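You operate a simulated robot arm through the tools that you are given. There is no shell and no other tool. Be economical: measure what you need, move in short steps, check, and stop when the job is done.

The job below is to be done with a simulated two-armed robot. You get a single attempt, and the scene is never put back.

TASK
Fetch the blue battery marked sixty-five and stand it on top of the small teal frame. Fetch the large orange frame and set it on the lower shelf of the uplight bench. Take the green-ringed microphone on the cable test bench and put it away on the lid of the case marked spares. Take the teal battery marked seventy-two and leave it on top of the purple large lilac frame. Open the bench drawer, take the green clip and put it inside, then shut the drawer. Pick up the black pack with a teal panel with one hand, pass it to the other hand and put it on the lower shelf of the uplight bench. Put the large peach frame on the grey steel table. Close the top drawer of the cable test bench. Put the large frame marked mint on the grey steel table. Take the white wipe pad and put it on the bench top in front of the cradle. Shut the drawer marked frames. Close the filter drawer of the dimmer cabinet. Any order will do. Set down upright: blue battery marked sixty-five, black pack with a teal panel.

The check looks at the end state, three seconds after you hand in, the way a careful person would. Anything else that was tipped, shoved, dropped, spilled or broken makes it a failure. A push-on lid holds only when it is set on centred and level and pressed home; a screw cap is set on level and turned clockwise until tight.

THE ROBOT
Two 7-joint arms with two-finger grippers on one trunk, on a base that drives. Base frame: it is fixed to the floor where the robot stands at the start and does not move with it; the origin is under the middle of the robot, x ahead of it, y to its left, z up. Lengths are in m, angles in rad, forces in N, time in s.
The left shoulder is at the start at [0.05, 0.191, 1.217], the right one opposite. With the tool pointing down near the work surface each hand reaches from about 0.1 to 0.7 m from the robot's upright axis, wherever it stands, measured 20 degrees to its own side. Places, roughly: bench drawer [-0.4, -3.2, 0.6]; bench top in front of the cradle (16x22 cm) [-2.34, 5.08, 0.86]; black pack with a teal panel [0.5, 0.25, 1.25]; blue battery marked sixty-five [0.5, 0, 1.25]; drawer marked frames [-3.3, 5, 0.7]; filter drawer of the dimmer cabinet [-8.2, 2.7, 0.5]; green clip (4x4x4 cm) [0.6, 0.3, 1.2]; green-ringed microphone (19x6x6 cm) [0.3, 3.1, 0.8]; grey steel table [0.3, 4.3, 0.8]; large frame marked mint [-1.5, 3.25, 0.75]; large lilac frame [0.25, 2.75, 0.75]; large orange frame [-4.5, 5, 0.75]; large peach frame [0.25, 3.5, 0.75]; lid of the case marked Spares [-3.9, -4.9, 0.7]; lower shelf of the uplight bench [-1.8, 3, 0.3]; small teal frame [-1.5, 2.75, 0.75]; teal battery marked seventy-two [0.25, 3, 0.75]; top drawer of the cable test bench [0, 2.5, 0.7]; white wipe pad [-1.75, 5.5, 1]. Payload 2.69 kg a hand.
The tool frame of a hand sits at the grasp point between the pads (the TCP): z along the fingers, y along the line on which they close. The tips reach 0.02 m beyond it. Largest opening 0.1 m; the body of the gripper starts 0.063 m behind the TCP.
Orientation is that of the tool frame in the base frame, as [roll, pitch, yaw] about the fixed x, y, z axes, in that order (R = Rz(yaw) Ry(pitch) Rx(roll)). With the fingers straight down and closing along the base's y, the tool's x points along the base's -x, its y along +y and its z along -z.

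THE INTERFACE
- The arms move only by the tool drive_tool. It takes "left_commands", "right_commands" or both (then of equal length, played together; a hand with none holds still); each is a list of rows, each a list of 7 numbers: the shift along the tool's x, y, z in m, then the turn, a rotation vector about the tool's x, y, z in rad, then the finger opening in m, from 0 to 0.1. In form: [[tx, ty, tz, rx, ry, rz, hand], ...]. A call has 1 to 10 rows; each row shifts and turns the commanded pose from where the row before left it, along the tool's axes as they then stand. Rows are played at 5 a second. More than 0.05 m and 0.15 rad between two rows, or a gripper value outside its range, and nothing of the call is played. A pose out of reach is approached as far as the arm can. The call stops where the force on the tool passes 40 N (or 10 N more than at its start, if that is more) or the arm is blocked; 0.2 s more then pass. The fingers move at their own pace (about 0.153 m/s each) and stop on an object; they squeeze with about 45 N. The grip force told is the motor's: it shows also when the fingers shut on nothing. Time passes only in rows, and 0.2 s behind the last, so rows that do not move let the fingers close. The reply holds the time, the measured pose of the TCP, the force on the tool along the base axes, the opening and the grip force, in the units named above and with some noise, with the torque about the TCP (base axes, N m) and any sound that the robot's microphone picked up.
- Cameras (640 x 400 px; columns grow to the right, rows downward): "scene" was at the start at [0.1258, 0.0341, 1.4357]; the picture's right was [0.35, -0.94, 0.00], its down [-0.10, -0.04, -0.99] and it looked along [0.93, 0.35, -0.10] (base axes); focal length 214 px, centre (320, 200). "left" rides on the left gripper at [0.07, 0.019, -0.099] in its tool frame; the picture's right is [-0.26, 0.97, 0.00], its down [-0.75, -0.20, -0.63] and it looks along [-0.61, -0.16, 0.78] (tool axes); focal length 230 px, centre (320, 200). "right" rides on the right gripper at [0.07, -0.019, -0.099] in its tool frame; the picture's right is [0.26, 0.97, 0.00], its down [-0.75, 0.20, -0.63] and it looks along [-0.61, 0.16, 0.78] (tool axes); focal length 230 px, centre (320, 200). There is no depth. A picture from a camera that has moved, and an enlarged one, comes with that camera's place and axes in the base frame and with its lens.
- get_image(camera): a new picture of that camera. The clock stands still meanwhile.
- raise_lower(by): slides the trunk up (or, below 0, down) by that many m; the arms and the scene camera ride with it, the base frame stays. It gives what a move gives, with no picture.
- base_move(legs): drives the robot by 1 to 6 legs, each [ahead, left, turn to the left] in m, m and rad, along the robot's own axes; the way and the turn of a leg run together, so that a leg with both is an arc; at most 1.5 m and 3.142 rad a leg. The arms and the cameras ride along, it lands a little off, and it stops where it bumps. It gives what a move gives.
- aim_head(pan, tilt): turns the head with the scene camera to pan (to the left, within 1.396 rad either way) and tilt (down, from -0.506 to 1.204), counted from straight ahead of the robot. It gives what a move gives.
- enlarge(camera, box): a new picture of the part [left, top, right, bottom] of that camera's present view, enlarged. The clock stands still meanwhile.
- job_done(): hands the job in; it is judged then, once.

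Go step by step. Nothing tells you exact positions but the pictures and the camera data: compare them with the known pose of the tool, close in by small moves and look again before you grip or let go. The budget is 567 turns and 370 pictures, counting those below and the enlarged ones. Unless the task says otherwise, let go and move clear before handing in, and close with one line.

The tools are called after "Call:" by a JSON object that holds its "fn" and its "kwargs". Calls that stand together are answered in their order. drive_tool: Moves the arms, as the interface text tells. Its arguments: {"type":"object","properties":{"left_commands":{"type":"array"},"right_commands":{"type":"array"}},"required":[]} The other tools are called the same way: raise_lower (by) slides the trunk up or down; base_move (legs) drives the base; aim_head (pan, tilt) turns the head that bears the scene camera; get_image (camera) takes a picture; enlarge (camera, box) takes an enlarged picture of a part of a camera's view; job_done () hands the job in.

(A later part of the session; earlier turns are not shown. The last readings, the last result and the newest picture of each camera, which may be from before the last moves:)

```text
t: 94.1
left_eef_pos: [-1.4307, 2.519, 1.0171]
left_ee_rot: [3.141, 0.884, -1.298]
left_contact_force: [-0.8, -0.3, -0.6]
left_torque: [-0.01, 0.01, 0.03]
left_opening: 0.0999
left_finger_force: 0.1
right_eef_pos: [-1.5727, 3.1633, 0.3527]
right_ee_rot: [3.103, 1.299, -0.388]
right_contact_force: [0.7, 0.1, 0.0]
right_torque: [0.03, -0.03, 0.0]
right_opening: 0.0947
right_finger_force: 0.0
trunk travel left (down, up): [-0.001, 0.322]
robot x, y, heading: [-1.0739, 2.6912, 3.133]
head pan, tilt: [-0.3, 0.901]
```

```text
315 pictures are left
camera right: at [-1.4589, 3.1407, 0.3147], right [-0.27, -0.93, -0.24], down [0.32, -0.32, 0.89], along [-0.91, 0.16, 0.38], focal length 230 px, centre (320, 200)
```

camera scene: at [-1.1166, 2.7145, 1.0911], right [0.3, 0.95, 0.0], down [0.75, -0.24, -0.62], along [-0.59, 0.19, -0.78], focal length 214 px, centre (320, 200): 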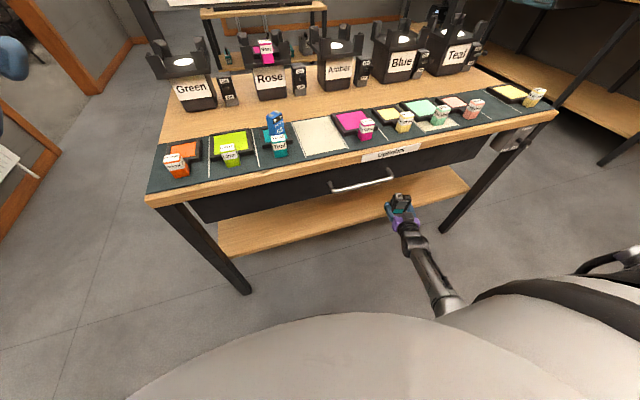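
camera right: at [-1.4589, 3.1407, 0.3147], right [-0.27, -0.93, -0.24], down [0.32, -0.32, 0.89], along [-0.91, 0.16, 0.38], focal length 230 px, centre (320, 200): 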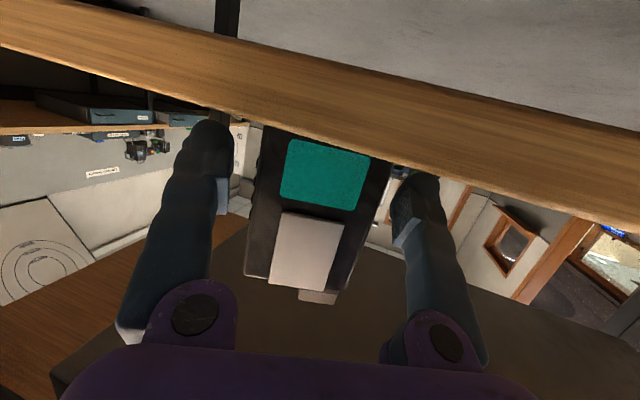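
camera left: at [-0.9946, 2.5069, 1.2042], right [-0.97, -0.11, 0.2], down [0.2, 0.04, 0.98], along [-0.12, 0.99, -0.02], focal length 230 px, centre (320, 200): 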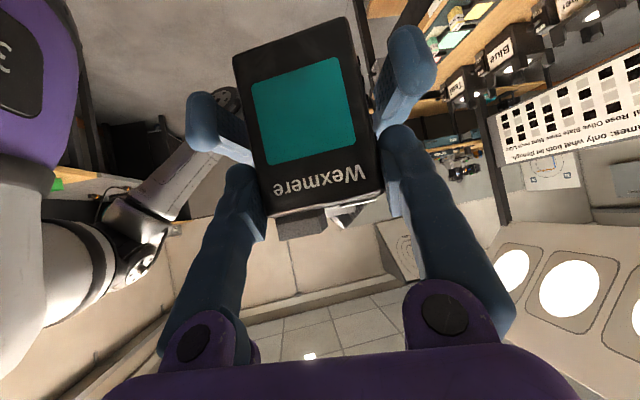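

The pack stands on the shelf. Retract along the tool axis, then back the base out.

Call:
{"fn": "drive_tool", "kwargs": {"right_commands": [[0, 0, -0.03, 0, 0, 0, 0.095], [0, 0, -0.03, 0, 0, 0, 0.095], [0, 0, -0.03, 0, 0, 0, 0.095], [0, 0, 0, 0, 0, 0, 0.095]]}}

Call:
{"fn": "base_move", "kwargs": {"legs": [[-0.4, 0, 0]]}}

Call:
{"fn": "raise_lower", "kwargs": {"by": 0.25}}

Call:
{"fn": "aim_head", "kwargs": {"pan": -0.2, "tilt": 0.6}}

Call:
{"fn": "get_image", "kwargs": {"camera": "scene"}}

```text
t: 95.1
left_eef_pos: [-1.4303, 2.5203, 1.0168]
left_ee_rot: [3.141, 0.885, -1.299]
left_contact_force: [-0.4, 1.0, -0.4]
left_torque: [-0.01, 0.02, -0.03]
left_opening: 0.1
left_finger_force: 0.1
right_eef_pos: [-1.4909, 3.1331, 0.3795]
right_ee_rot: [3.102, 1.299, -0.39]
right_contact_force: [0.3, 0.0, 1.0]
right_torque: [0.0, 0.0, -0.01]
right_opening: 0.0953
right_finger_force: 0.0
trunk travel left (down, up): [-0.001, 0.322]
robot x, y, heading: [-1.0762, 2.6912, 3.134]
head pan, tilt: [-0.3, 0.901]
```

```text
t: 97.6
left_eef_pos: [-1.0238, 2.5172, 1.0182]
left_ee_rot: [3.14, 0.884, -1.302]
left_contact_force: [0.4, -0.9, -0.4]
left_torque: [0.04, -0.02, 0.01]
left_opening: 0.0999
left_finger_force: 0.0
right_eef_pos: [-1.0842, 3.1296, 0.3797]
right_ee_rot: [3.105, 1.299, -0.388]
right_contact_force: [-0.4, -0.1, 0.5]
right_torque: [0.03, 0.01, 0.02]
right_opening: 0.0948
right_finger_force: 0.0
trunk travel left (down, up): [-0.001, 0.322]
robot x, y, heading: [-0.6675, 2.6851, 3.138]
head pan, tilt: [-0.3, 0.901]
```

```text
t: 100.2
left_eef_pos: [-1.0234, 2.5166, 1.2686]
left_ee_rot: [3.141, 0.885, -1.299]
left_contact_force: [0.0, 0.1, -1.0]
left_torque: [0.03, -0.02, 0.02]
left_opening: 0.0999
left_finger_force: 0.0
right_eef_pos: [-1.0839, 3.1313, 0.6301]
right_ee_rot: [3.103, 1.3, -0.39]
right_contact_force: [-0.5, 0.4, 0.3]
right_torque: [-0.01, 0.02, 0.01]
right_opening: 0.0949
right_finger_force: 0.1
trunk travel left (down, up): [-0.251, 0.072]
robot x, y, heading: [-0.6701, 2.6851, 3.131]
head pan, tilt: [-0.3, 0.901]
```

```text
t: 101.0
left_eef_pos: [-1.024, 2.5176, 1.2688]
left_ee_rot: [3.142, 0.886, -1.299]
left_contact_force: [0.3, 0.3, -0.2]
left_torque: [0.04, -0.01, 0.03]
left_opening: 0.1
left_finger_force: 0.1
right_eef_pos: [-1.0832, 3.1305, 0.6301]
right_ee_rot: [3.104, 1.299, -0.391]
right_contact_force: [0.2, -0.6, -0.8]
right_torque: [0.0, -0.03, -0.01]
right_opening: 0.0953
right_finger_force: 0.1
trunk travel left (down, up): [-0.251, 0.072]
robot x, y, heading: [-0.6664, 2.6842, 3.129]
head pan, tilt: [-0.201, 0.6]
```

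```text
314 pictures are left
camera scene: at [-0.7957, 2.7068, 1.3659], right [0.21, 0.98, 0.0], down [0.55, -0.12, -0.82], along [-0.81, 0.17, -0.57], focal length 214 px, centre (320, 200)
```

scene: 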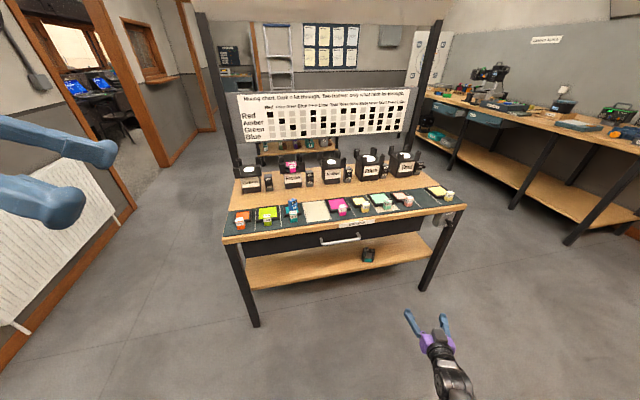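

The pack stands on the lower shelf and battery 65 on the teal frame. Now I set both hands to point straight down, for picking frames by their tag blocks.

Call:
{"fn": "drive_tool", "kwargs": {"left_commands": [[0, 0, 0, -0.1135, 0, -0.09, 0.1], [0, 0, 0, -0.1135, 0, -0.09, 0.1], [0, 0, 0, -0.1135, 0, -0.09, 0.1], [0, 0, 0, -0.1135, 0, -0.09, 0.1], [0, 0, 0, -0.1135, 0, -0.09, 0.1], [0, 0, 0, -0.1135, 0, -0.09, 0.1], [0, 0, 0, -0.1135, 0, -0.09, 0.1], [0, 0, 0, -0.1135, 0, -0.09, 0.1], [0, 0, 0, -0.1135, 0, -0.09, 0.1], [0, 0, 0, 0, 0, 0, 0.1]], "right_commands": [[-0.048, 0, -0.0134, 0, 0, 0, 0.095], [-0.048, 0, -0.0134, 0, 0, 0, 0.095], [-0.048, 0, -0.0134, 0, 0, 0, 0.095], [-0.048, 0, -0.0134, 0, 0, 0, 0.095], [0, 0, 0, 0, 0.144, 0, 0.095], [0, 0, 0, 0, 0.144, 0, 0.095], [0, 0, 0, 0, 0.144, 0, 0.095], [0, 0, 0, 0, 0.144, 0, 0.095], [0, 0, 0, 0, 0.144, 0, 0.095], [0, 0, 0, 0, 0.144, 0, 0.095]]}}

Call:
{"fn": "drive_tool", "kwargs": {"left_commands": [[0, 0, 0, 0, 0.147, 0, 0.1], [0, 0, 0, 0, 0.147, 0, 0.1], [0, 0, 0, 0, 0.147, 0, 0.1], [0, 0, 0, 0, 0.147, 0, 0.1], [0, 0, 0, 0, 0.147, 0, 0.1], [0, 0, 0, 0, 0.147, 0, 0.1]], "right_commands": [[0, 0, 0, 0, 0.145, 0, 0.06], [0, 0, 0, 0, 0.145, 0, 0.06], [0, 0, 0, 0, 0.145, 0, 0.06], [0, 0, 0, 0, 0, -0.13, 0.06], [0, 0, 0, 0, 0, -0.13, 0.06], [0, 0, 0, 0, 0, -0.13, 0.06]]}}

Call:
{"fn": "base_move", "kwargs": {"legs": [[0, -0.35, 0]]}}

Call:
{"fn": "get_image", "kwargs": {"camera": "scene"}}

```text
t: 103.2
left_eef_pos: [-1.0269, 2.5174, 1.2688]
left_ee_rot: [3.119, 0.895, -0.012]
left_contact_force: [-0.4, -0.3, -0.3]
left_torque: [-0.02, -0.01, 0.02]
left_opening: 0.1001
left_finger_force: 0.0
right_eef_pos: [-1.0839, 3.1317, 0.8291]
right_ee_rot: [3.13, 0.436, -0.358]
right_contact_force: [-0.6, -0.3, 0.4]
right_torque: [-0.04, -0.06, -0.01]
right_opening: 0.0951
right_finger_force: 0.0
trunk travel left (down, up): [-0.251, 0.072]
robot x, y, heading: [-0.6672, 2.6851, 3.132]
head pan, tilt: [-0.201, 0.6]
```

```text
t: 104.6
left_eef_pos: [-1.0241, 2.5171, 1.2679]
left_ee_rot: [3.127, 0.015, 0.006]
left_contact_force: [0.6, -0.3, -0.4]
left_torque: [-0.01, 0.05, -0.04]
left_opening: 0.1
left_finger_force: 0.0
right_eef_pos: [-1.084, 3.1322, 0.8291]
right_ee_rot: [3.131, 0.005, 0.041]
right_contact_force: [-0.3, 0.8, -0.4]
right_torque: [-0.01, -0.01, 0.02]
right_opening: 0.0599
right_finger_force: 0.0
trunk travel left (down, up): [-0.251, 0.072]
robot x, y, heading: [-0.6724, 2.6858, 3.133]
head pan, tilt: [-0.201, 0.6]
```

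```text
t: 108.4
left_eef_pos: [-1.0199, 2.8862, 1.2682]
left_ee_rot: [3.128, 0.014, -0.005]
left_contact_force: [0.3, -0.1, -0.7]
left_torque: [-0.04, -0.01, 0.03]
left_opening: 0.0999
left_finger_force: 0.1
right_eef_pos: [-1.0748, 3.5024, 0.8291]
right_ee_rot: [3.133, 0.005, 0.031]
right_contact_force: [0.2, 0.6, -0.2]
right_torque: [0.01, -0.02, -0.03]
right_opening: 0.06
right_finger_force: 0.1
trunk travel left (down, up): [-0.251, 0.072]
robot x, y, heading: [-0.6588, 3.0495, 3.121]
head pan, tilt: [-0.201, 0.6]
```

```text
313 pictures are left
camera scene: at [-0.7898, 3.0744, 1.3659], right [0.22, 0.98, 0.0], down [0.55, -0.12, -0.83], along [-0.81, 0.18, -0.56], focal length 214 px, centre (320, 200)
```

scene: 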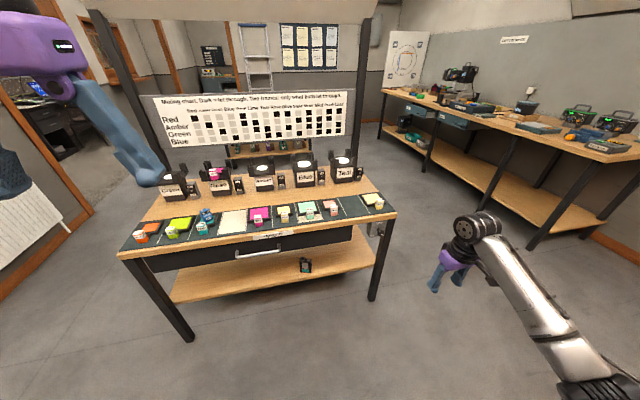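

Call:
{"fn": "drive_tool", "kwargs": {"right_commands": [[0, 0, -0.05, 0, 0, 0, 0.06], [0, 0, -0.05, 0, 0, 0, 0.06], [0, 0, -0.05, 0, 0, 0, 0.06], [0, 0.05, 0, 0, 0, 0, 0.06], [0, 0.05, 0, 0, 0, 0, 0.06], [0, 0.05, 0, 0, 0, 0, 0.06], [0, 0.05, 0, 0, 0, 0, 0.06], [0, 0.05, 0, 0, 0, 0, 0.06]]}}

Call:
{"fn": "base_move", "kwargs": {"legs": [[0.3, 0, 0.02]]}}

Call:
{"fn": "aim_head", "kwargs": {"pan": -0.2, "tilt": 0.8}}

Call:
{"fn": "get_image", "kwargs": {"camera": "scene"}}

Call:
{"fn": "get_image", "kwargs": {"camera": "right"}}

```text
t: 110.2
left_eef_pos: [-1.0215, 2.8843, 1.2671]
left_ee_rot: [3.128, 0.017, -0.007]
left_contact_force: [0.1, -0.8, -0.6]
left_torque: [0.06, -0.04, -0.02]
left_opening: 0.1
left_finger_force: 0.1
right_eef_pos: [-1.0669, 3.2507, 0.9817]
right_ee_rot: [3.134, 0.004, 0.028]
right_contact_force: [0.0, 0.3, -0.3]
right_torque: [-0.01, -0.01, 0.0]
right_opening: 0.0598
right_finger_force: 0.1
trunk travel left (down, up): [-0.251, 0.072]
robot x, y, heading: [-0.6635, 3.0498, 3.124]
head pan, tilt: [-0.201, 0.6]
```

```text
t: 112.2
left_eef_pos: [-1.312, 2.8797, 1.2679]
left_ee_rot: [3.128, 0.016, 0.018]
left_contact_force: [-0.2, 0.3, 0.5]
left_torque: [0.01, -0.02, 0.0]
left_opening: 0.0998
left_finger_force: 0.1
right_eef_pos: [-1.367, 3.2464, 0.9827]
right_ee_rot: [3.132, 0.005, 0.052]
right_contact_force: [0.5, -0.5, -0.3]
right_torque: [0.0, 0.01, -0.04]
right_opening: 0.0599
right_finger_force: 0.0
trunk travel left (down, up): [-0.251, 0.072]
robot x, y, heading: [-0.9602, 3.0554, -3.136]
head pan, tilt: [-0.201, 0.6]
```

```text
t: 112.9
left_eef_pos: [-1.3115, 2.8806, 1.269]
left_ee_rot: [3.127, 0.016, 0.018]
left_contact_force: [0.1, 0.6, 0.7]
left_torque: [0.02, 0.02, 0.01]
left_opening: 0.1
left_finger_force: 0.1
right_eef_pos: [-1.3668, 3.2458, 0.9829]
right_ee_rot: [3.133, 0.005, 0.051]
right_contact_force: [0.4, -0.4, 0.0]
right_torque: [0.01, -0.03, -0.04]
right_opening: 0.06
right_finger_force: 0.1
trunk travel left (down, up): [-0.251, 0.072]
robot x, y, heading: [-0.9555, 3.0524, -3.14]
head pan, tilt: [-0.201, 0.799]
```

```text
312 pictures are left
camera scene: at [-1.0783, 3.0724, 1.3491], right [0.2, 0.98, 0.0], down [0.7, -0.14, -0.7], along [-0.68, 0.14, -0.72], focal length 214 px, centre (320, 200)
```

scene: 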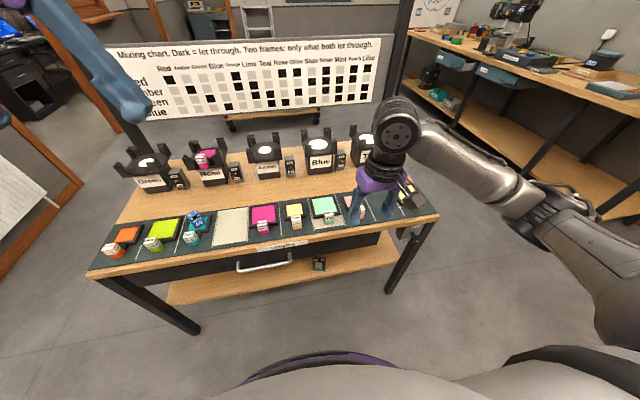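

```text
311 pictures are left
camera right: at [-1.298, 3.268, 1.0834], right [0.31, -0.95, 0.01], down [-0.74, -0.23, 0.64], along [-0.6, -0.2, -0.77], focal length 230 px, centre (320, 200)
```

right: 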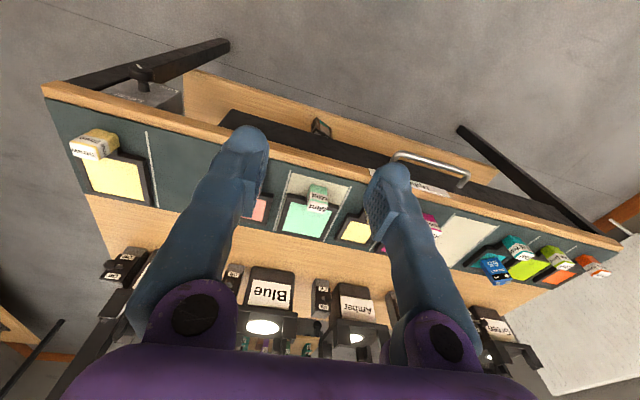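

Call:
{"fn": "enlarge", "kwargs": {"camera": "scene", "box": [270, 170, 430, 270]}}

Call:
{"fn": "enlarge", "kwargs": {"camera": "right", "box": [240, 150, 400, 250]}}

```text
4.00 times, centred on (350, 220) of scene
camera zoom: at [-1.0783, 3.0724, 1.3491], right [0.2, 0.98, 0.0], down [0.7, -0.14, -0.7], along [-0.68, 0.14, -0.72], focal length 858 px, centre (200, 120)
```

zoom: 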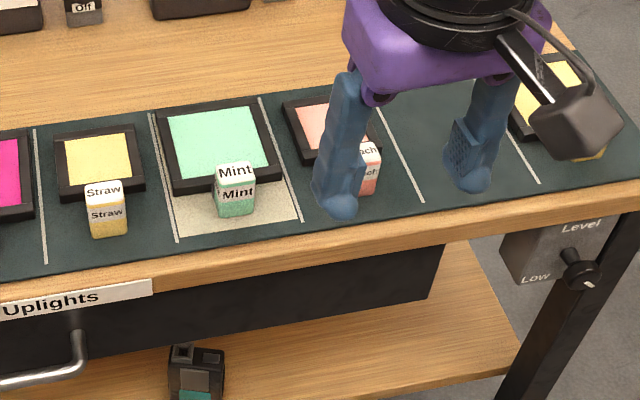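

```text
4.00 times, centred on (320, 200) of right
camera zoom: at [-1.298, 3.268, 1.0834], right [0.31, -0.95, 0.01], down [-0.74, -0.23, 0.64], along [-0.6, -0.2, -0.77], focal length 920 px, centre (320, 200)
```

zoom: 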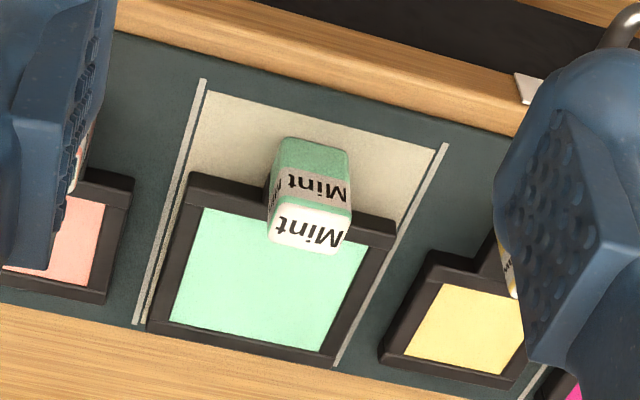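

Mint's tag block is at (-1.536, 3.195), top z≈0.797. Move the right hand above it.

Call:
{"fn": "drive_tool", "kwargs": {"right_commands": [[-0.042, 0.0128, 0, 0, 0, 0.025, 0.06], [-0.042, 0.0128, 0, 0, 0, 0.025, 0.06], [-0.042, 0.0128, 0, 0, 0, 0, 0.06], [-0.042, 0.0128, 0, 0, 0, 0, 0.06], [0, 0, 0.045, 0, 0, 0, 0.06], [0, 0, 0.045, 0, 0, 0, 0.06], [0, 0, 0.045, 0, 0, 0, 0.06], [0, 0, 0, 0, 0, 0, 0.06]]}}

Call:
{"fn": "get_image", "kwargs": {"camera": "right"}}

```text
t: 114.7
left_eef_pos: [-1.3119, 2.8801, 1.2672]
left_ee_rot: [3.128, 0.015, 0.018]
left_contact_force: [0.0, 0.2, -0.3]
left_torque: [-0.03, 0.02, 0.03]
left_opening: 0.1
left_finger_force: 0.0
right_eef_pos: [-1.534, 3.1932, 0.8496]
right_ee_rot: [3.133, 0.004, 0.002]
right_contact_force: [-0.7, 0.6, -0.5]
right_torque: [0.0, -0.02, 0.0]
right_opening: 0.0602
right_finger_force: 0.0
trunk travel left (down, up): [-0.251, 0.072]
robot x, y, heading: [-0.9566, 3.0562, -3.139]
head pan, tilt: [-0.201, 0.799]
```

```text
308 pictures are left
camera right: at [-1.4637, 3.2111, 0.9502], right [0.26, -0.97, 0.01], down [-0.75, -0.2, 0.64], along [-0.61, -0.17, -0.77], focal length 230 px, centre (320, 200)
```

right: 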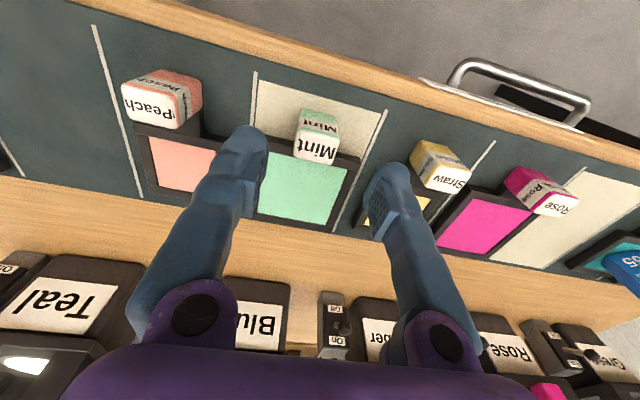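

Aligned. Descend and grip.

Call:
{"fn": "drive_tool", "kwargs": {"right_commands": [[0, 0, 0.03, 0, 0, 0, 0.06], [0, 0, 0.025, 0, 0, 0, 0.06], [0, 0, 0.012, 0, 0, 0, 0.06], [0, 0, 0, 0, 0, 0, 0.06], [0, 0, 0, 0, 0, 0, 0.02], [0, 0, 0, 0, 0, 0, 0.02]]}}

Call:
{"fn": "drive_tool", "kwargs": {"right_commands": [[0, 0, -0.03, 0, 0, 0, 0.02], [0, 0, -0.04, 0, 0, 0, 0.02], [0, 0, -0.04, 0, 0, 0, 0.02], [0, 0, -0.04, 0, 0, 0, 0.02], [0, 0, -0.04, 0, 0, 0, 0.02]]}}

Call:
{"fn": "get_image", "kwargs": {"camera": "right"}}

Call:
{"fn": "get_image", "kwargs": {"camera": "scene"}}

```text
t: 116.1
left_eef_pos: [-1.3125, 2.8808, 1.269]
left_ee_rot: [3.128, 0.018, 0.019]
left_contact_force: [-0.4, -0.6, -0.5]
left_torque: [0.0, 0.05, 0.02]
left_opening: 0.1
left_finger_force: 0.0
right_eef_pos: [-1.5345, 3.19, 0.7814]
right_ee_rot: [3.132, 0.005, 0.001]
right_contact_force: [0.7, 1.3, 0.2]
right_torque: [-0.01, 0.04, -0.09]
right_opening: 0.0307
right_finger_force: 45.0
trunk travel left (down, up): [-0.251, 0.072]
robot x, y, heading: [-0.9584, 3.0526, -3.142]
head pan, tilt: [-0.201, 0.799]
```

```text
t: 117.3
left_eef_pos: [-1.3109, 2.8793, 1.2689]
left_ee_rot: [3.128, 0.016, 0.019]
left_contact_force: [-0.3, -0.4, -0.3]
left_torque: [-0.06, 0.0, 0.03]
left_opening: 0.1001
left_finger_force: 0.1
right_eef_pos: [-1.5334, 3.1921, 0.9715]
right_ee_rot: [3.134, 0.004, 0.0]
right_contact_force: [0.2, -0.1, -1.2]
right_torque: [0.0, -0.12, 0.0]
right_opening: 0.0307
right_finger_force: 44.9
trunk travel left (down, up): [-0.251, 0.072]
robot x, y, heading: [-0.9599, 3.0527, -3.143]
head pan, tilt: [-0.201, 0.799]
```

```text
307 pictures are left
camera right: at [-1.4632, 3.2104, 1.0711], right [0.26, -0.97, 0.01], down [-0.75, -0.2, 0.63], along [-0.61, -0.17, -0.77], focal length 230 px, centre (320, 200)
```

right: 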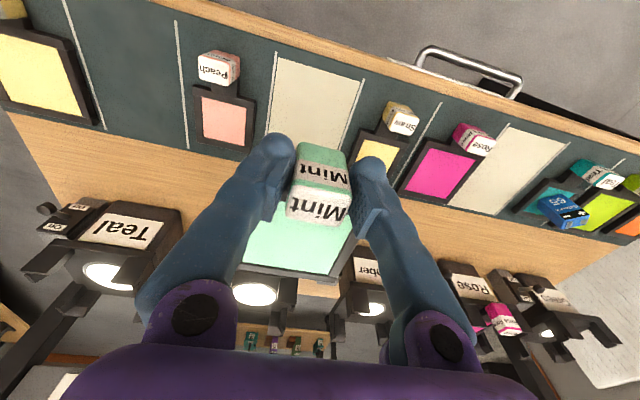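

```text
306 pictures are left
camera scene: at [-1.0782, 3.0726, 1.349], right [0.2, 0.98, 0.0], down [0.7, -0.14, -0.7], along [-0.68, 0.14, -0.72], focal length 214 px, centre (320, 200)
```

scene: 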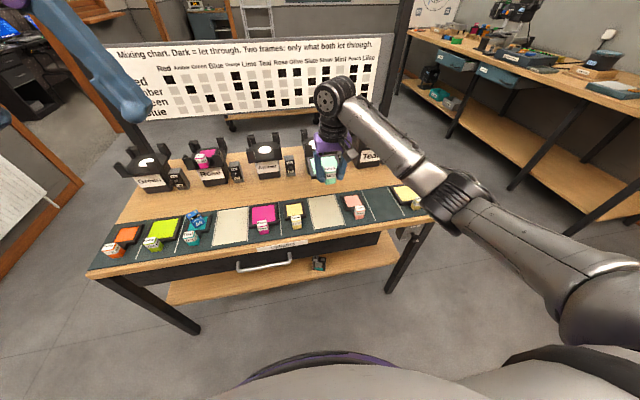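

Mint frame is lifted cleanly. Retract it, back off, and turn round to the cable test bench.

Call:
{"fn": "drive_tool", "kwargs": {"right_commands": [[0.03, 0, -0.035, 0, 0, 0, 0.02], [0.04, 0, -0.03, 0, 0, 0, 0.02], [0.04, 0, -0.03, 0, 0, 0, 0.02], [0.04, 0, -0.02, 0, 0, 0, 0.02], [0.04, 0, -0.02, 0, 0, 0, 0.02]]}}

Call:
{"fn": "base_move", "kwargs": {"legs": [[-0.15, 0, 0], [0, 0, -1.57], [0, 0, -1.57]]}}

Call:
{"fn": "aim_head", "kwargs": {"pan": 0.0, "tilt": 0.5}}

Call:
{"fn": "get_image", "kwargs": {"camera": "scene"}}

```text
t: 118.5
left_eef_pos: [-1.3117, 2.8818, 1.2675]
left_ee_rot: [3.127, 0.014, 0.018]
left_contact_force: [-0.1, 0.9, 0.8]
left_torque: [-0.04, 0.02, 0.0]
left_opening: 0.1002
left_finger_force: 0.0
right_eef_pos: [-1.344, 3.1913, 1.1073]
right_ee_rot: [3.132, 0.005, -0.001]
right_contact_force: [0.2, -0.6, -1.0]
right_torque: [0.01, -0.08, 0.02]
right_opening: 0.0307
right_finger_force: 44.5
trunk travel left (down, up): [-0.251, 0.072]
robot x, y, heading: [-0.9597, 3.0538, -3.139]
head pan, tilt: [-0.201, 0.799]
```

```text
t: 127.6
left_eef_pos: [-0.4518, 3.218, 1.2676]
left_ee_rot: [3.128, 0.015, 3.129]
left_contact_force: [-0.2, 0.7, -1.0]
left_torque: [0.01, 0.02, 0.04]
left_opening: 0.1004
left_finger_force: 0.0
right_eef_pos: [-0.4286, 2.9064, 1.107]
right_ee_rot: [3.132, 0.006, 3.114]
right_contact_force: [0.6, -0.2, -1.5]
right_torque: [0.0, 0.11, -0.03]
right_opening: 0.0307
right_finger_force: 45.3
trunk travel left (down, up): [-0.251, 0.072]
robot x, y, heading: [-0.8134, 3.0548, -0.029]
head pan, tilt: [-0.201, 0.799]
```

```text
t: 128.4
left_eef_pos: [-0.4526, 3.2178, 1.2687]
left_ee_rot: [3.128, 0.017, 3.129]
left_contact_force: [0.0, -0.3, 0.6]
left_torque: [0.03, 0.0, -0.01]
left_opening: 0.1
left_finger_force: 0.1
right_eef_pos: [-0.4287, 2.906, 1.1066]
right_ee_rot: [3.134, 0.006, 3.113]
right_contact_force: [1.5, 0.1, -2.1]
right_torque: [0.02, 0.11, 0.03]
right_opening: 0.0307
right_finger_force: 45.5
trunk travel left (down, up): [-0.251, 0.072]
robot x, y, heading: [-0.8098, 3.056, -0.028]
head pan, tilt: [0.0, 0.499]
```

```text
305 pictures are left
camera scene: at [-0.6802, 3.0531, 1.3749], right [-0.03, -1.0, 0.0], down [-0.48, 0.01, -0.88], along [0.88, -0.02, -0.48], focal length 214 px, centre (320, 200)
```

scene: 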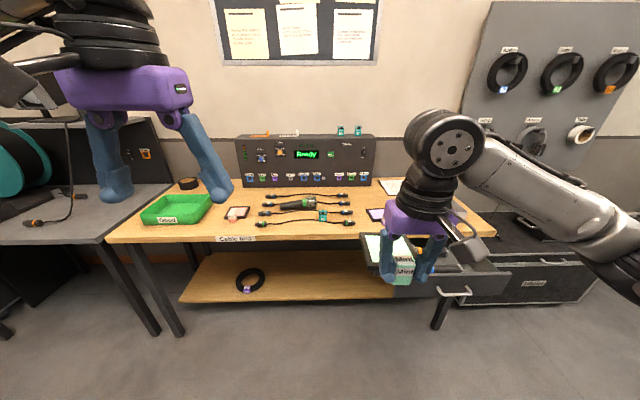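

The cable bench is in view: green tray, peach frame, microphone, cables, lilac frame, and an open drawer at right. Zooming.

Call:
{"fn": "enlarge", "kwargs": {"camera": "scene", "box": [130, 160, 290, 260]}}

Call:
{"fn": "enlarge", "kwargs": {"camera": "scene", "box": [250, 160, 410, 260]}}

Call:
{"fn": "enlarge", "kwargs": {"camera": "scene", "box": [340, 160, 540, 285]}}

```text
4.00 times, centred on (210, 210) of scene
camera zoom: at [-0.6802, 3.0531, 1.3749], right [-0.03, -1.0, 0.0], down [-0.48, 0.01, -0.88], along [0.88, -0.02, -0.48], focal length 858 px, centre (760, 160)
```

zoom: 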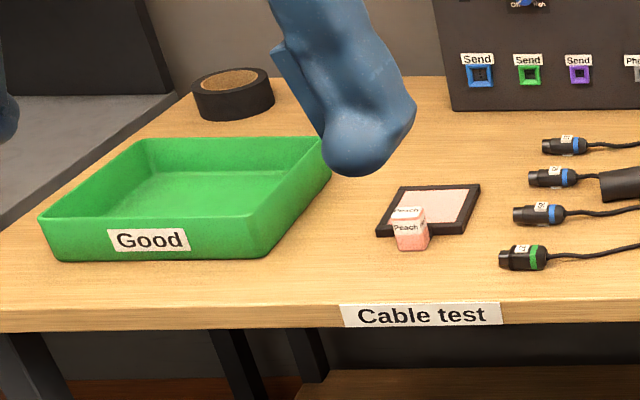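

```text
4.00 times, centred on (330, 210) of scene
camera zoom: at [-0.6802, 3.0531, 1.3749], right [-0.03, -1.0, 0.0], down [-0.48, 0.01, -0.88], along [0.88, -0.02, -0.48], focal length 858 px, centre (280, 160)
```

zoom: 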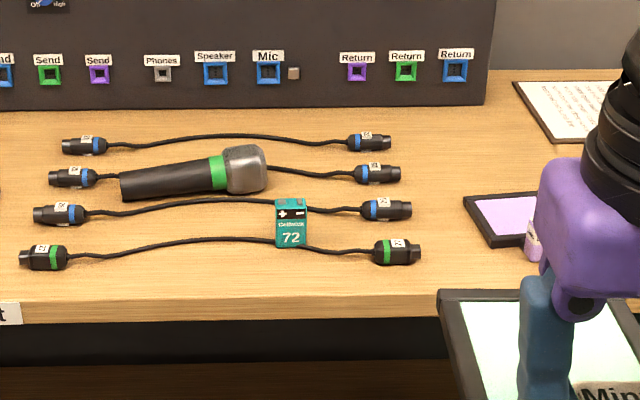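

```text
3.20 times, centred on (440, 222) of scene
camera zoom: at [-0.6802, 3.0531, 1.3749], right [-0.03, -1.0, 0.0], down [-0.48, 0.01, -0.88], along [0.88, -0.02, -0.48], focal length 686 px, centre (-64, 128)
```

zoom: 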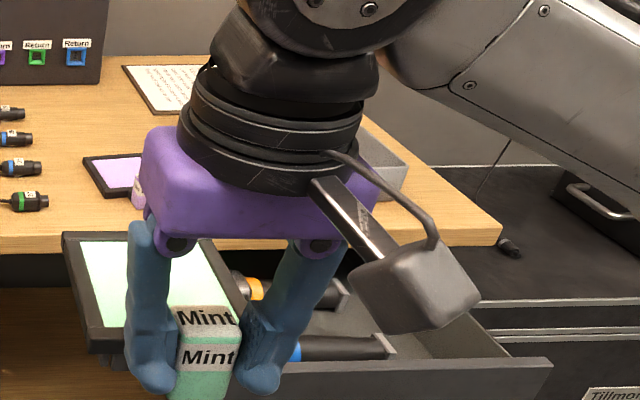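

Peach's tag block is near (0.24, 3.47). I'll take peach with the left hand too and carry both frames to the grey table; drive closer.

Call:
{"fn": "base_move", "kwargs": {"legs": [[0.48, 0.2, 0.028]]}}

Call:
{"fn": "drive_tool", "kwargs": {"left_commands": [[-0.03, 0, 0.04, 0, 0, 0, 0.06], [-0.03, 0, 0.04, 0, 0, 0, 0.06], [-0.03, 0, 0.04, 0, 0, 0, 0.06], [-0.03, 0, 0.04, 0, 0, 0, 0.06], [-0.03, 0, 0.04, 0, 0, 0, 0.06], [-0.03, 0, 0.04, 0, 0, 0, 0.06]]}}

Call:
{"fn": "get_image", "kwargs": {"camera": "scene"}}

Call:
{"fn": "get_image", "kwargs": {"camera": "left"}}

```text
t: 131.4
left_eef_pos: [0.023, 3.4269, 1.2674]
left_ee_rot: [3.127, 0.015, -3.121]
left_contact_force: [0.5, -0.5, -0.1]
left_torque: [0.01, 0.02, -0.01]
left_opening: 0.0999
left_finger_force: 0.1
right_eef_pos: [0.056, 3.1159, 1.1072]
right_ee_rot: [3.134, 0.004, -3.137]
right_contact_force: [0.9, 0.5, -1.3]
right_torque: [-0.01, 0.12, 0.04]
right_opening: 0.0308
right_finger_force: 44.6
trunk travel left (down, up): [-0.251, 0.072]
robot x, y, heading: [-0.3283, 3.2544, 0.007]
head pan, tilt: [0.0, 0.499]
```

```text
t: 132.8
left_eef_pos: [0.2093, 3.431, 1.0324]
left_ee_rot: [3.129, 0.016, -3.122]
left_contact_force: [-0.8, -0.2, 0.0]
left_torque: [-0.01, 0.01, -0.03]
left_opening: 0.06
left_finger_force: 0.0
right_eef_pos: [0.0569, 3.1158, 1.1072]
right_ee_rot: [3.132, 0.003, -3.137]
right_contact_force: [0.0, -1.1, -1.0]
right_torque: [-0.01, 0.11, 0.0]
right_opening: 0.0307
right_finger_force: 44.8
trunk travel left (down, up): [-0.251, 0.072]
robot x, y, heading: [-0.3302, 3.2517, 0.008]
head pan, tilt: [0.0, 0.499]
```

```text
301 pictures are left
camera scene: at [-0.1995, 3.2551, 1.3749], right [0.01, -1.0, 0.0], down [-0.48, 0.0, -0.88], along [0.88, 0.0, -0.48], focal length 214 px, centre (320, 200)
```

scene: 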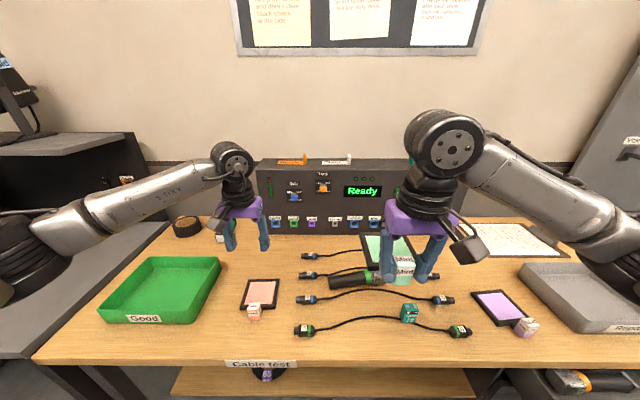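

```text
300 pictures are left
camera left: at [0.1367, 3.448, 1.1303], right [0.24, 0.97, 0.02], down [0.74, -0.2, 0.64], along [0.62, -0.14, -0.77], focal length 230 px, centre (320, 200)
```

left: 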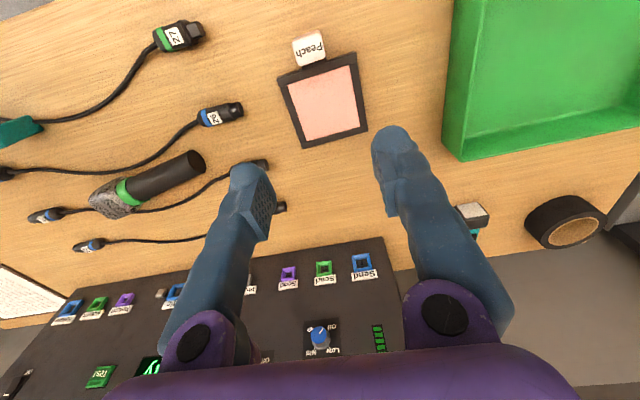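

The bench top here is nearer z≈0.80. Refine peach's handle with zooms.

Call:
{"fn": "enlarge", "kwargs": {"camera": "left", "box": [260, 0, 420, 100]}}

Call:
{"fn": "enlarge", "kwargs": {"camera": "scene", "box": [200, 260, 320, 335]}}

```text
4.00 times, centred on (340, 50) of left
camera zoom: at [0.1367, 3.448, 1.1303], right [0.24, 0.97, 0.02], down [0.74, -0.2, 0.64], along [0.62, -0.14, -0.77], focal length 920 px, centre (240, 800)
```

zoom: 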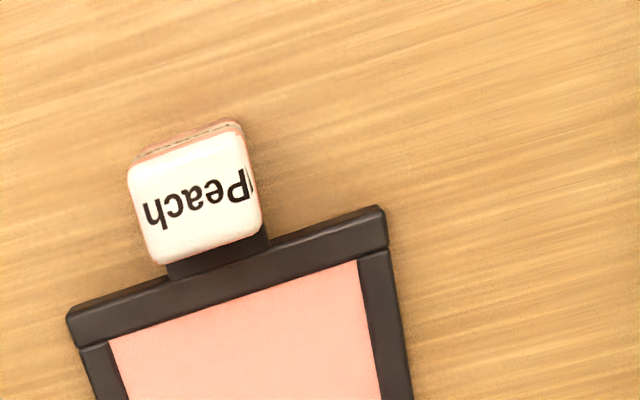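

```text
5.33 times, centred on (260, 298) of scene
camera zoom: at [-0.1995, 3.2551, 1.3749], right [0.01, -1.0, 0.0], down [-0.48, 0.0, -0.88], along [0.88, 0.0, -0.48], focal length 1144 px, centre (640, -320)
```

zoom: 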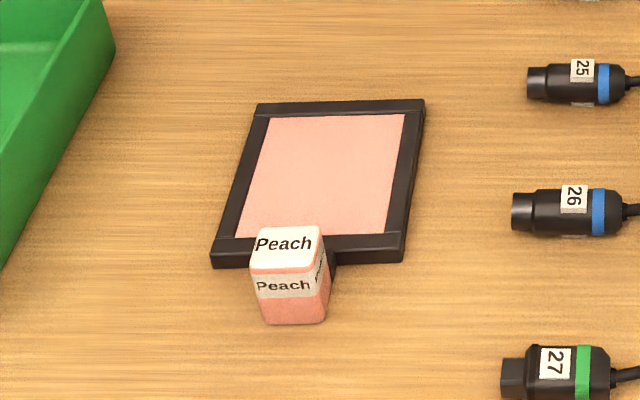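

Peach's block top centre is (0.167, 3.433, 0.845). Move over, descend to about 0.86 and verify.

Call:
{"fn": "drive_tool", "kwargs": {"left_commands": [[0.021, 0.001, 0.02, 0, 0, 0, 0.06], [0.021, 0.001, 0.03, 0, 0, 0, 0.06], [0, 0, 0.04, 0, 0, 0, 0.06], [0, 0, 0.04, 0, 0, 0, 0.06], [0, 0, 0.035, 0, 0, 0, 0.06], [0, 0, 0, 0, 0, 0, 0.06]]}}

Call:
{"fn": "get_image", "kwargs": {"camera": "left"}}

Call:
{"fn": "enlarge", "kwargs": {"camera": "scene", "box": [200, 260, 320, 335]}}

```text
t: 134.2
left_eef_pos: [0.1678, 3.4406, 0.869]
left_ee_rot: [3.128, 0.016, -3.122]
left_contact_force: [0.5, 0.1, 0.2]
left_torque: [-0.03, 0.0, 0.02]
left_opening: 0.06
left_finger_force: 0.2
right_eef_pos: [0.0557, 3.1161, 1.1071]
right_ee_rot: [3.134, 0.005, -3.138]
right_contact_force: [0.4, -0.5, -1.3]
right_torque: [0.0, 0.11, -0.02]
right_opening: 0.0307
right_finger_force: 45.0
trunk travel left (down, up): [-0.251, 0.072]
robot x, y, heading: [-0.3315, 3.2529, 0.009]
head pan, tilt: [0.0, 0.499]
```

```text
297 pictures are left
camera left: at [0.0949, 3.4573, 0.9656], right [0.24, 0.97, 0.02], down [0.74, -0.19, 0.64], along [0.62, -0.14, -0.77], focal length 230 px, centre (320, 200)
```

left: 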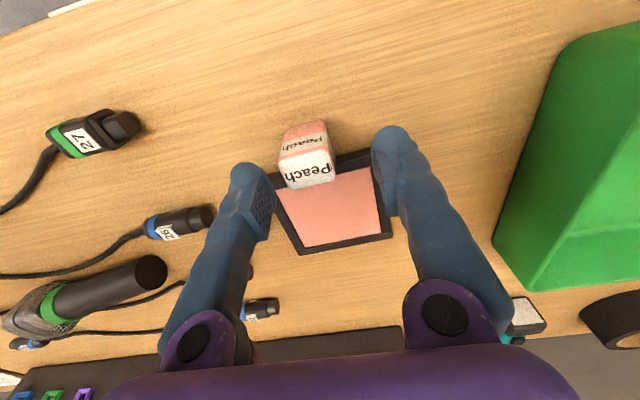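

```text
5.33 times, centred on (260, 298) of scene
camera zoom: at [-0.2005, 3.2549, 1.375], right [0.01, -1.0, 0.0], down [-0.48, 0.0, -0.88], along [0.88, 0.0, -0.48], focal length 1144 px, centre (640, -320)
```

zoom: 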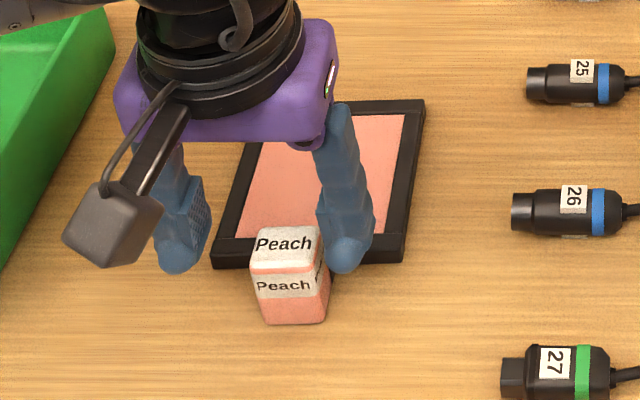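

Shift 8 mm right, descend, and grip.

Call:
{"fn": "drive_tool", "kwargs": {"left_commands": [[0.002, -0.008, 0, 0, 0, 0, 0.06], [0, 0, 0.02, 0, 0, 0, 0.06], [0, 0, 0.016, 0, 0, 0, 0.06], [0, 0, 0, 0, 0, 0, 0.06], [0, 0, 0, 0, 0, 0, 0.02], [0, 0, 0, 0, 0, 0, 0.02]]}}

Call:
{"fn": "drive_tool", "kwargs": {"left_commands": [[0, 0, -0.03, 0, 0, 0, 0.02], [0, 0, -0.04, 0, 0, 0, 0.02], [0, 0, -0.05, 0, 0, 0, 0.02], [0, 0, -0.05, 0, 0, 0, 0.02], [0.04, 0, -0.03, 0, 0, 0, 0.02], [0.05, 0, 0, 0, 0, 0, 0.02]]}}

Call:
{"fn": "get_image", "kwargs": {"camera": "scene"}}

```text
t: 135.6
left_eef_pos: [0.1657, 3.4311, 0.8312]
left_ee_rot: [3.127, 0.016, -3.122]
left_contact_force: [0.4, 0.0, -0.6]
left_torque: [-0.02, -0.04, 0.06]
left_opening: 0.0309
left_finger_force: 45.1
right_eef_pos: [0.0551, 3.116, 1.1067]
right_ee_rot: [3.132, 0.006, -3.138]
right_contact_force: [0.4, -0.7, -2.2]
right_torque: [-0.01, 0.09, -0.03]
right_opening: 0.0303
right_finger_force: 45.0
trunk travel left (down, up): [-0.251, 0.072]
robot x, y, heading: [-0.332, 3.2562, 0.007]
head pan, tilt: [0.0, 0.499]
```

```text
t: 137.0
left_eef_pos: [0.0734, 3.426, 1.0301]
left_ee_rot: [3.125, 0.015, -3.122]
left_contact_force: [0.7, -0.1, -0.6]
left_torque: [0.03, 0.11, 0.02]
left_opening: 0.0309
left_finger_force: 45.4
right_eef_pos: [0.0559, 3.1166, 1.1062]
right_ee_rot: [3.133, 0.006, -3.139]
right_contact_force: [0.2, -0.7, -1.7]
right_torque: [0.0, 0.07, 0.01]
right_opening: 0.0308
right_finger_force: 44.3
trunk travel left (down, up): [-0.251, 0.072]
robot x, y, heading: [-0.3302, 3.2536, 0.007]
head pan, tilt: [0.0, 0.499]
```

```text
295 pictures are left
camera scene: at [-0.2005, 3.2553, 1.375], right [0.01, -1.0, 0.0], down [-0.48, 0.0, -0.88], along [0.88, 0.0, -0.48], focal length 214 px, centre (320, 200)
```

scene: 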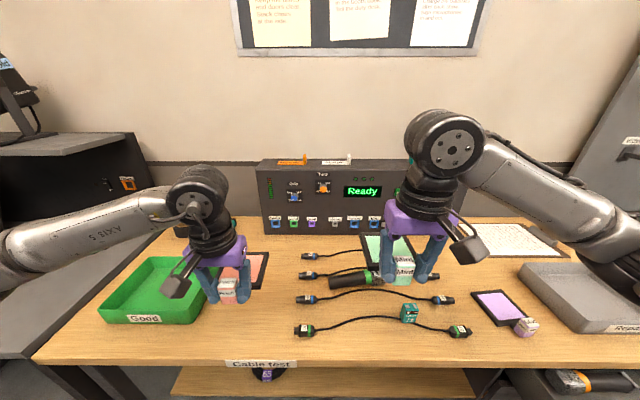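

Both frames are held. Back off slightly and strafe left to the grey steel table.

Call:
{"fn": "base_move", "kwargs": {"legs": [[-0.25, 0, 0], [0, 1.0, -0.007]]}}

Call:
{"fn": "get_image", "kwargs": {"camera": "scene"}}

```text
t: 147.4
left_eef_pos: [-0.1635, 4.3971, 1.0306]
left_ee_rot: [3.129, 0.016, -3.14]
left_contact_force: [0.4, 0.1, -1.6]
left_torque: [0.0, 0.12, -0.05]
left_opening: 0.0308
left_finger_force: 45.2
right_eef_pos: [-0.1871, 4.0891, 1.1074]
right_ee_rot: [3.134, 0.005, 3.126]
right_contact_force: [0.4, 0.5, -1.8]
right_torque: [0.02, 0.11, -0.01]
right_opening: 0.0305
right_finger_force: 44.7
trunk travel left (down, up): [-0.251, 0.072]
robot x, y, heading: [-0.569, 4.2363, -0.017]
head pan, tilt: [0.0, 0.499]
```

```text
294 pictures are left
camera scene: at [-0.4396, 4.233, 1.375], right [-0.01, -1.0, 0.0], down [-0.48, 0.01, -0.88], along [0.88, -0.01, -0.48], focal length 214 px, centre (320, 200)
```

scene: 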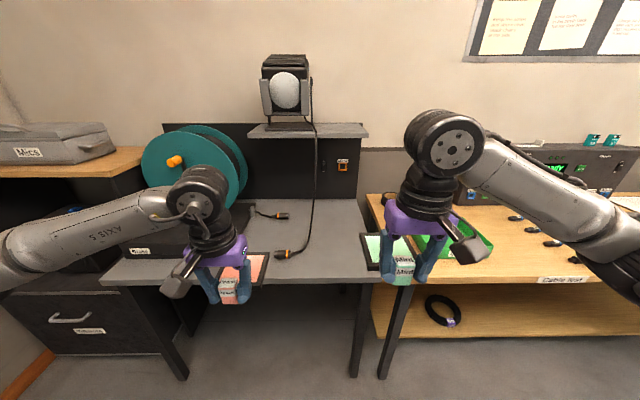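

Call:
{"fn": "enlarge", "kwargs": {"camera": "scene", "box": [90, 170, 410, 370]}}

```text
2.00 times, centred on (250, 270) of scene
camera zoom: at [-0.4396, 4.233, 1.375], right [-0.01, -1.0, 0.0], down [-0.48, 0.01, -0.88], along [0.88, -0.01, -0.48], focal length 429 px, centre (460, 60)
```

zoom: 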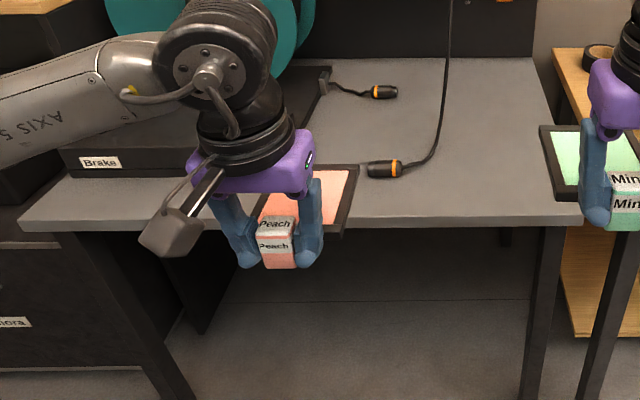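

The grey table spans about y 4.03–4.97 with a free strip at y 4.04–4.24. I'll set mint at the back of it and peach in front. Move in.

Call:
{"fn": "base_move", "kwargs": {"legs": [[0.24, 0.06, 0.017]]}}

Call:
{"fn": "get_image", "kwargs": {"camera": "scene"}}

Call:
{"fn": "get_image", "kwargs": {"camera": "right"}}

```text
t: 149.2
left_eef_pos: [0.0758, 4.4649, 1.0307]
left_ee_rot: [3.127, 0.016, -3.123]
left_contact_force: [0.7, -0.6, -1.8]
left_torque: [-0.01, 0.11, -0.01]
left_opening: 0.0307
left_finger_force: 44.6
right_eef_pos: [0.0568, 4.1554, 1.1067]
right_ee_rot: [3.132, 0.005, -3.14]
right_contact_force: [1.1, -0.3, -1.2]
right_torque: [0.04, 0.11, 0.01]
right_opening: 0.0309
right_finger_force: 44.4
trunk travel left (down, up): [-0.251, 0.072]
robot x, y, heading: [-0.3299, 4.2927, 0.005]
head pan, tilt: [0.0, 0.499]
```

```text
292 pictures are left
camera scene: at [-0.1982, 4.2944, 1.3749], right [0.0, -1.0, 0.0], down [-0.48, 0.0, -0.88], along [0.88, 0.0, -0.48], focal length 214 px, centre (320, 200)
```

scene: 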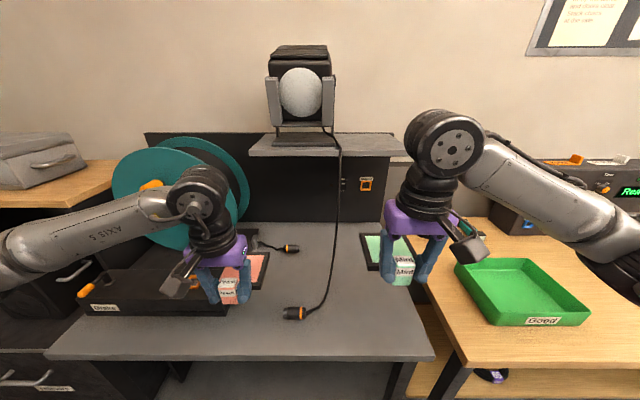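

```text
291 pictures are left
camera right: at [-0.0129, 4.134, 1.2072], right [-0.26, 0.97, 0.01], down [0.75, 0.2, 0.63], along [0.61, 0.17, -0.77], focal length 230 px, centre (320, 200)
```

right: 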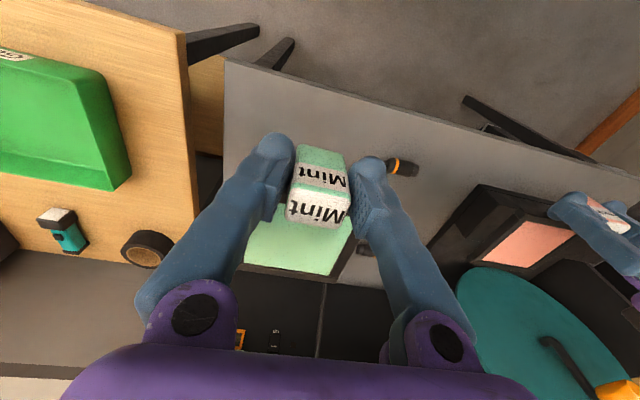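

Table top ~z 0.775, right front corner (0.085, 4.0). Move mint over the back spot and lower.

Call:
{"fn": "drive_tool", "kwargs": {"right_commands": [[-0.044, -0.006, 0.02, 0, 0, 0, 0.02], [-0.044, -0.006, 0.02, 0, 0, 0, 0.02], [-0.044, -0.006, 0.02, 0, 0, 0, 0.02], [-0.044, -0.006, 0.02, 0, 0, 0, 0.02], [-0.044, -0.006, 0.02, 0, 0, 0, 0.02], [-0.044, -0.006, 0.02, 0, 0, 0, 0.02], [0, 0, 0.045, 0, 0, 0, 0.02], [0, 0, 0.045, 0, 0, 0, 0.02], [0, 0, 0.03, 0, 0, 0, 0.02], [0, 0, 0, 0, 0, 0, 0.02]]}}

Call:
{"fn": "get_image", "kwargs": {"camera": "scene"}}

Call:
{"fn": "get_image", "kwargs": {"camera": "right"}}

```text
t: 151.4
left_eef_pos: [0.0755, 4.4638, 1.0305]
left_ee_rot: [3.127, 0.017, -3.124]
left_contact_force: [0.3, -0.7, -2.2]
left_torque: [-0.03, 0.09, 0.0]
left_opening: 0.0308
left_finger_force: 44.7
right_eef_pos: [0.3216, 4.1213, 0.8659]
right_ee_rot: [3.132, 0.006, -3.136]
right_contact_force: [0.7, -0.3, -1.5]
right_torque: [0.02, 0.1, -0.04]
right_opening: 0.0305
right_finger_force: 45.4
trunk travel left (down, up): [-0.251, 0.072]
robot x, y, heading: [-0.3314, 4.2949, 0.006]
head pan, tilt: [0.0, 0.499]
```

```text
290 pictures are left
camera scene: at [-0.1989, 4.2943, 1.375], right [0.0, -1.0, 0.0], down [-0.48, 0.0, -0.88], along [0.88, 0.0, -0.48], focal length 214 px, centre (320, 200)
```

scene: 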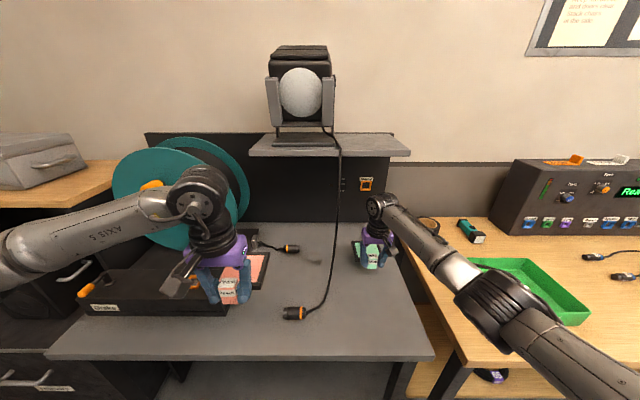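

```text
289 pictures are left
camera right: at [0.2514, 4.1008, 0.9667], right [-0.26, 0.97, 0.01], down [0.75, 0.2, 0.64], along [0.61, 0.17, -0.77], focal length 230 px, centre (320, 200)
```

right: 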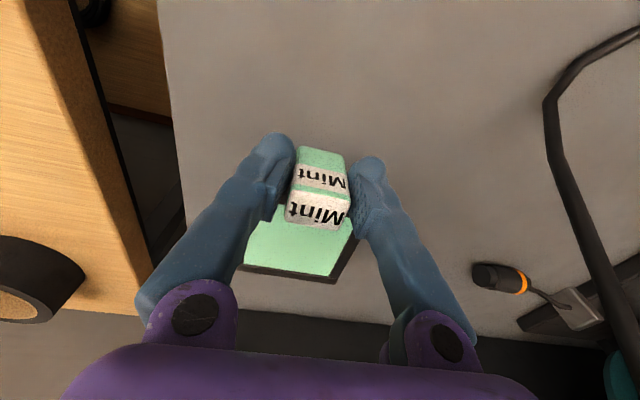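

Call:
{"fn": "drive_tool", "kwargs": {"right_commands": [[0, 0, 0.025, 0, 0, 0, 0.02], [0, 0, 0.015, 0, 0, 0, 0.02], [0, 0, 0.006, 0, 0, 0, 0.02], [0, 0, 0, 0, 0, 0, 0.02]]}}

Call:
{"fn": "get_image", "kwargs": {"camera": "right"}}

```text
t: 152.4
left_eef_pos: [0.0747, 4.4641, 1.0296]
left_ee_rot: [3.128, 0.016, -3.124]
left_contact_force: [0.4, -0.1, -1.3]
left_torque: [0.01, 0.09, -0.03]
left_opening: 0.0309
left_finger_force: 45.1
right_eef_pos: [0.3222, 4.1201, 0.8214]
right_ee_rot: [3.134, 0.006, -3.14]
right_contact_force: [-0.3, -1.5, -2.3]
right_torque: [0.03, 0.1, -0.02]
right_opening: 0.0307
right_finger_force: 44.9
trunk travel left (down, up): [-0.251, 0.072]
robot x, y, heading: [-0.3297, 4.2893, -0.002]
head pan, tilt: [0.0, 0.499]
```

```text
288 pictures are left
camera right: at [0.2521, 4.0999, 0.9223], right [-0.26, 0.97, 0.01], down [0.75, 0.2, 0.64], along [0.61, 0.17, -0.77], focal length 230 px, centre (320, 200)
```

right: 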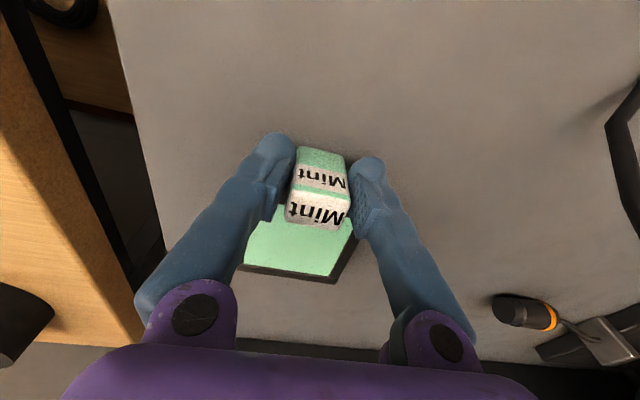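

Call:
{"fn": "drive_tool", "kwargs": {"right_commands": [[0, 0, 0.004, 0, 0, 0, 0.02], [0, 0, 0.004, 0, 0, 0, 0.02], [0, 0, 0.004, 0, 0, 0, 0.02], [0, 0, 0, 0, 0, 0, 0.02]]}}

```text
t: 153.4
left_eef_pos: [0.0711, 4.4644, 1.0316]
left_ee_rot: [3.128, 0.018, -3.124]
left_contact_force: [-0.7, -0.3, -1.3]
left_torque: [0.0, 0.06, -0.02]
left_opening: 0.0304
left_finger_force: 44.7
right_eef_pos: [0.3223, 4.1227, 0.8168]
right_ee_rot: [3.132, 0.017, -3.141]
right_contact_force: [-3.1, -5.6, 32.0]
right_torque: [-0.13, 0.13, -0.01]
right_opening: 0.0307
right_finger_force: 44.7
trunk travel left (down, up): [-0.251, 0.072]
robot x, y, heading: [-0.3306, 4.2925, 0.002]
head pan, tilt: [0.0, 0.499]
```

Contact. Ease the pressure and release, then lift clear.

Call:
{"fn": "drive_tool", "kwargs": {"right_commands": [[0, 0, -0.005, 0, 0, 0, 0.02], [0, 0, 0, 0, 0, 0, 0.045], [0, 0, 0, 0, 0, 0, 0.06], [0, 0, -0.03, 0, 0, 0, 0.06], [0, 0, -0.04, 0, 0, 0, 0.06], [0, 0, -0.05, 0, 0, 0, 0.06], [0, 0, -0.05, 0, 0, 0, 0.06], [0.05, 0, -0.03, 0, 0, 0, 0.06], [0.05, 0, -0.03, 0, 0, 0, 0.06], [0.05, 0, 0, 0, 0, 0, 0.06]]}}

Call:
{"fn": "get_image", "kwargs": {"camera": "scene"}}

```text
refused: row 8 steps farther than a row can; nothing moved
```

```text
287 pictures are left
camera scene: at [-0.203, 4.2946, 1.3759], right [0.0, -1.0, 0.0], down [-0.48, 0.0, -0.88], along [0.88, 0.0, -0.48], focal length 214 px, centre (320, 200)
```

scene: 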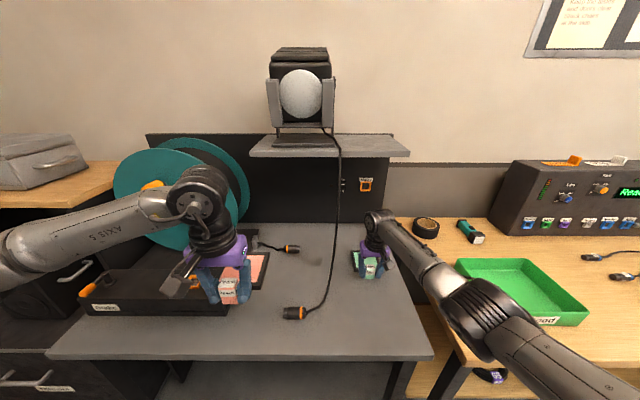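

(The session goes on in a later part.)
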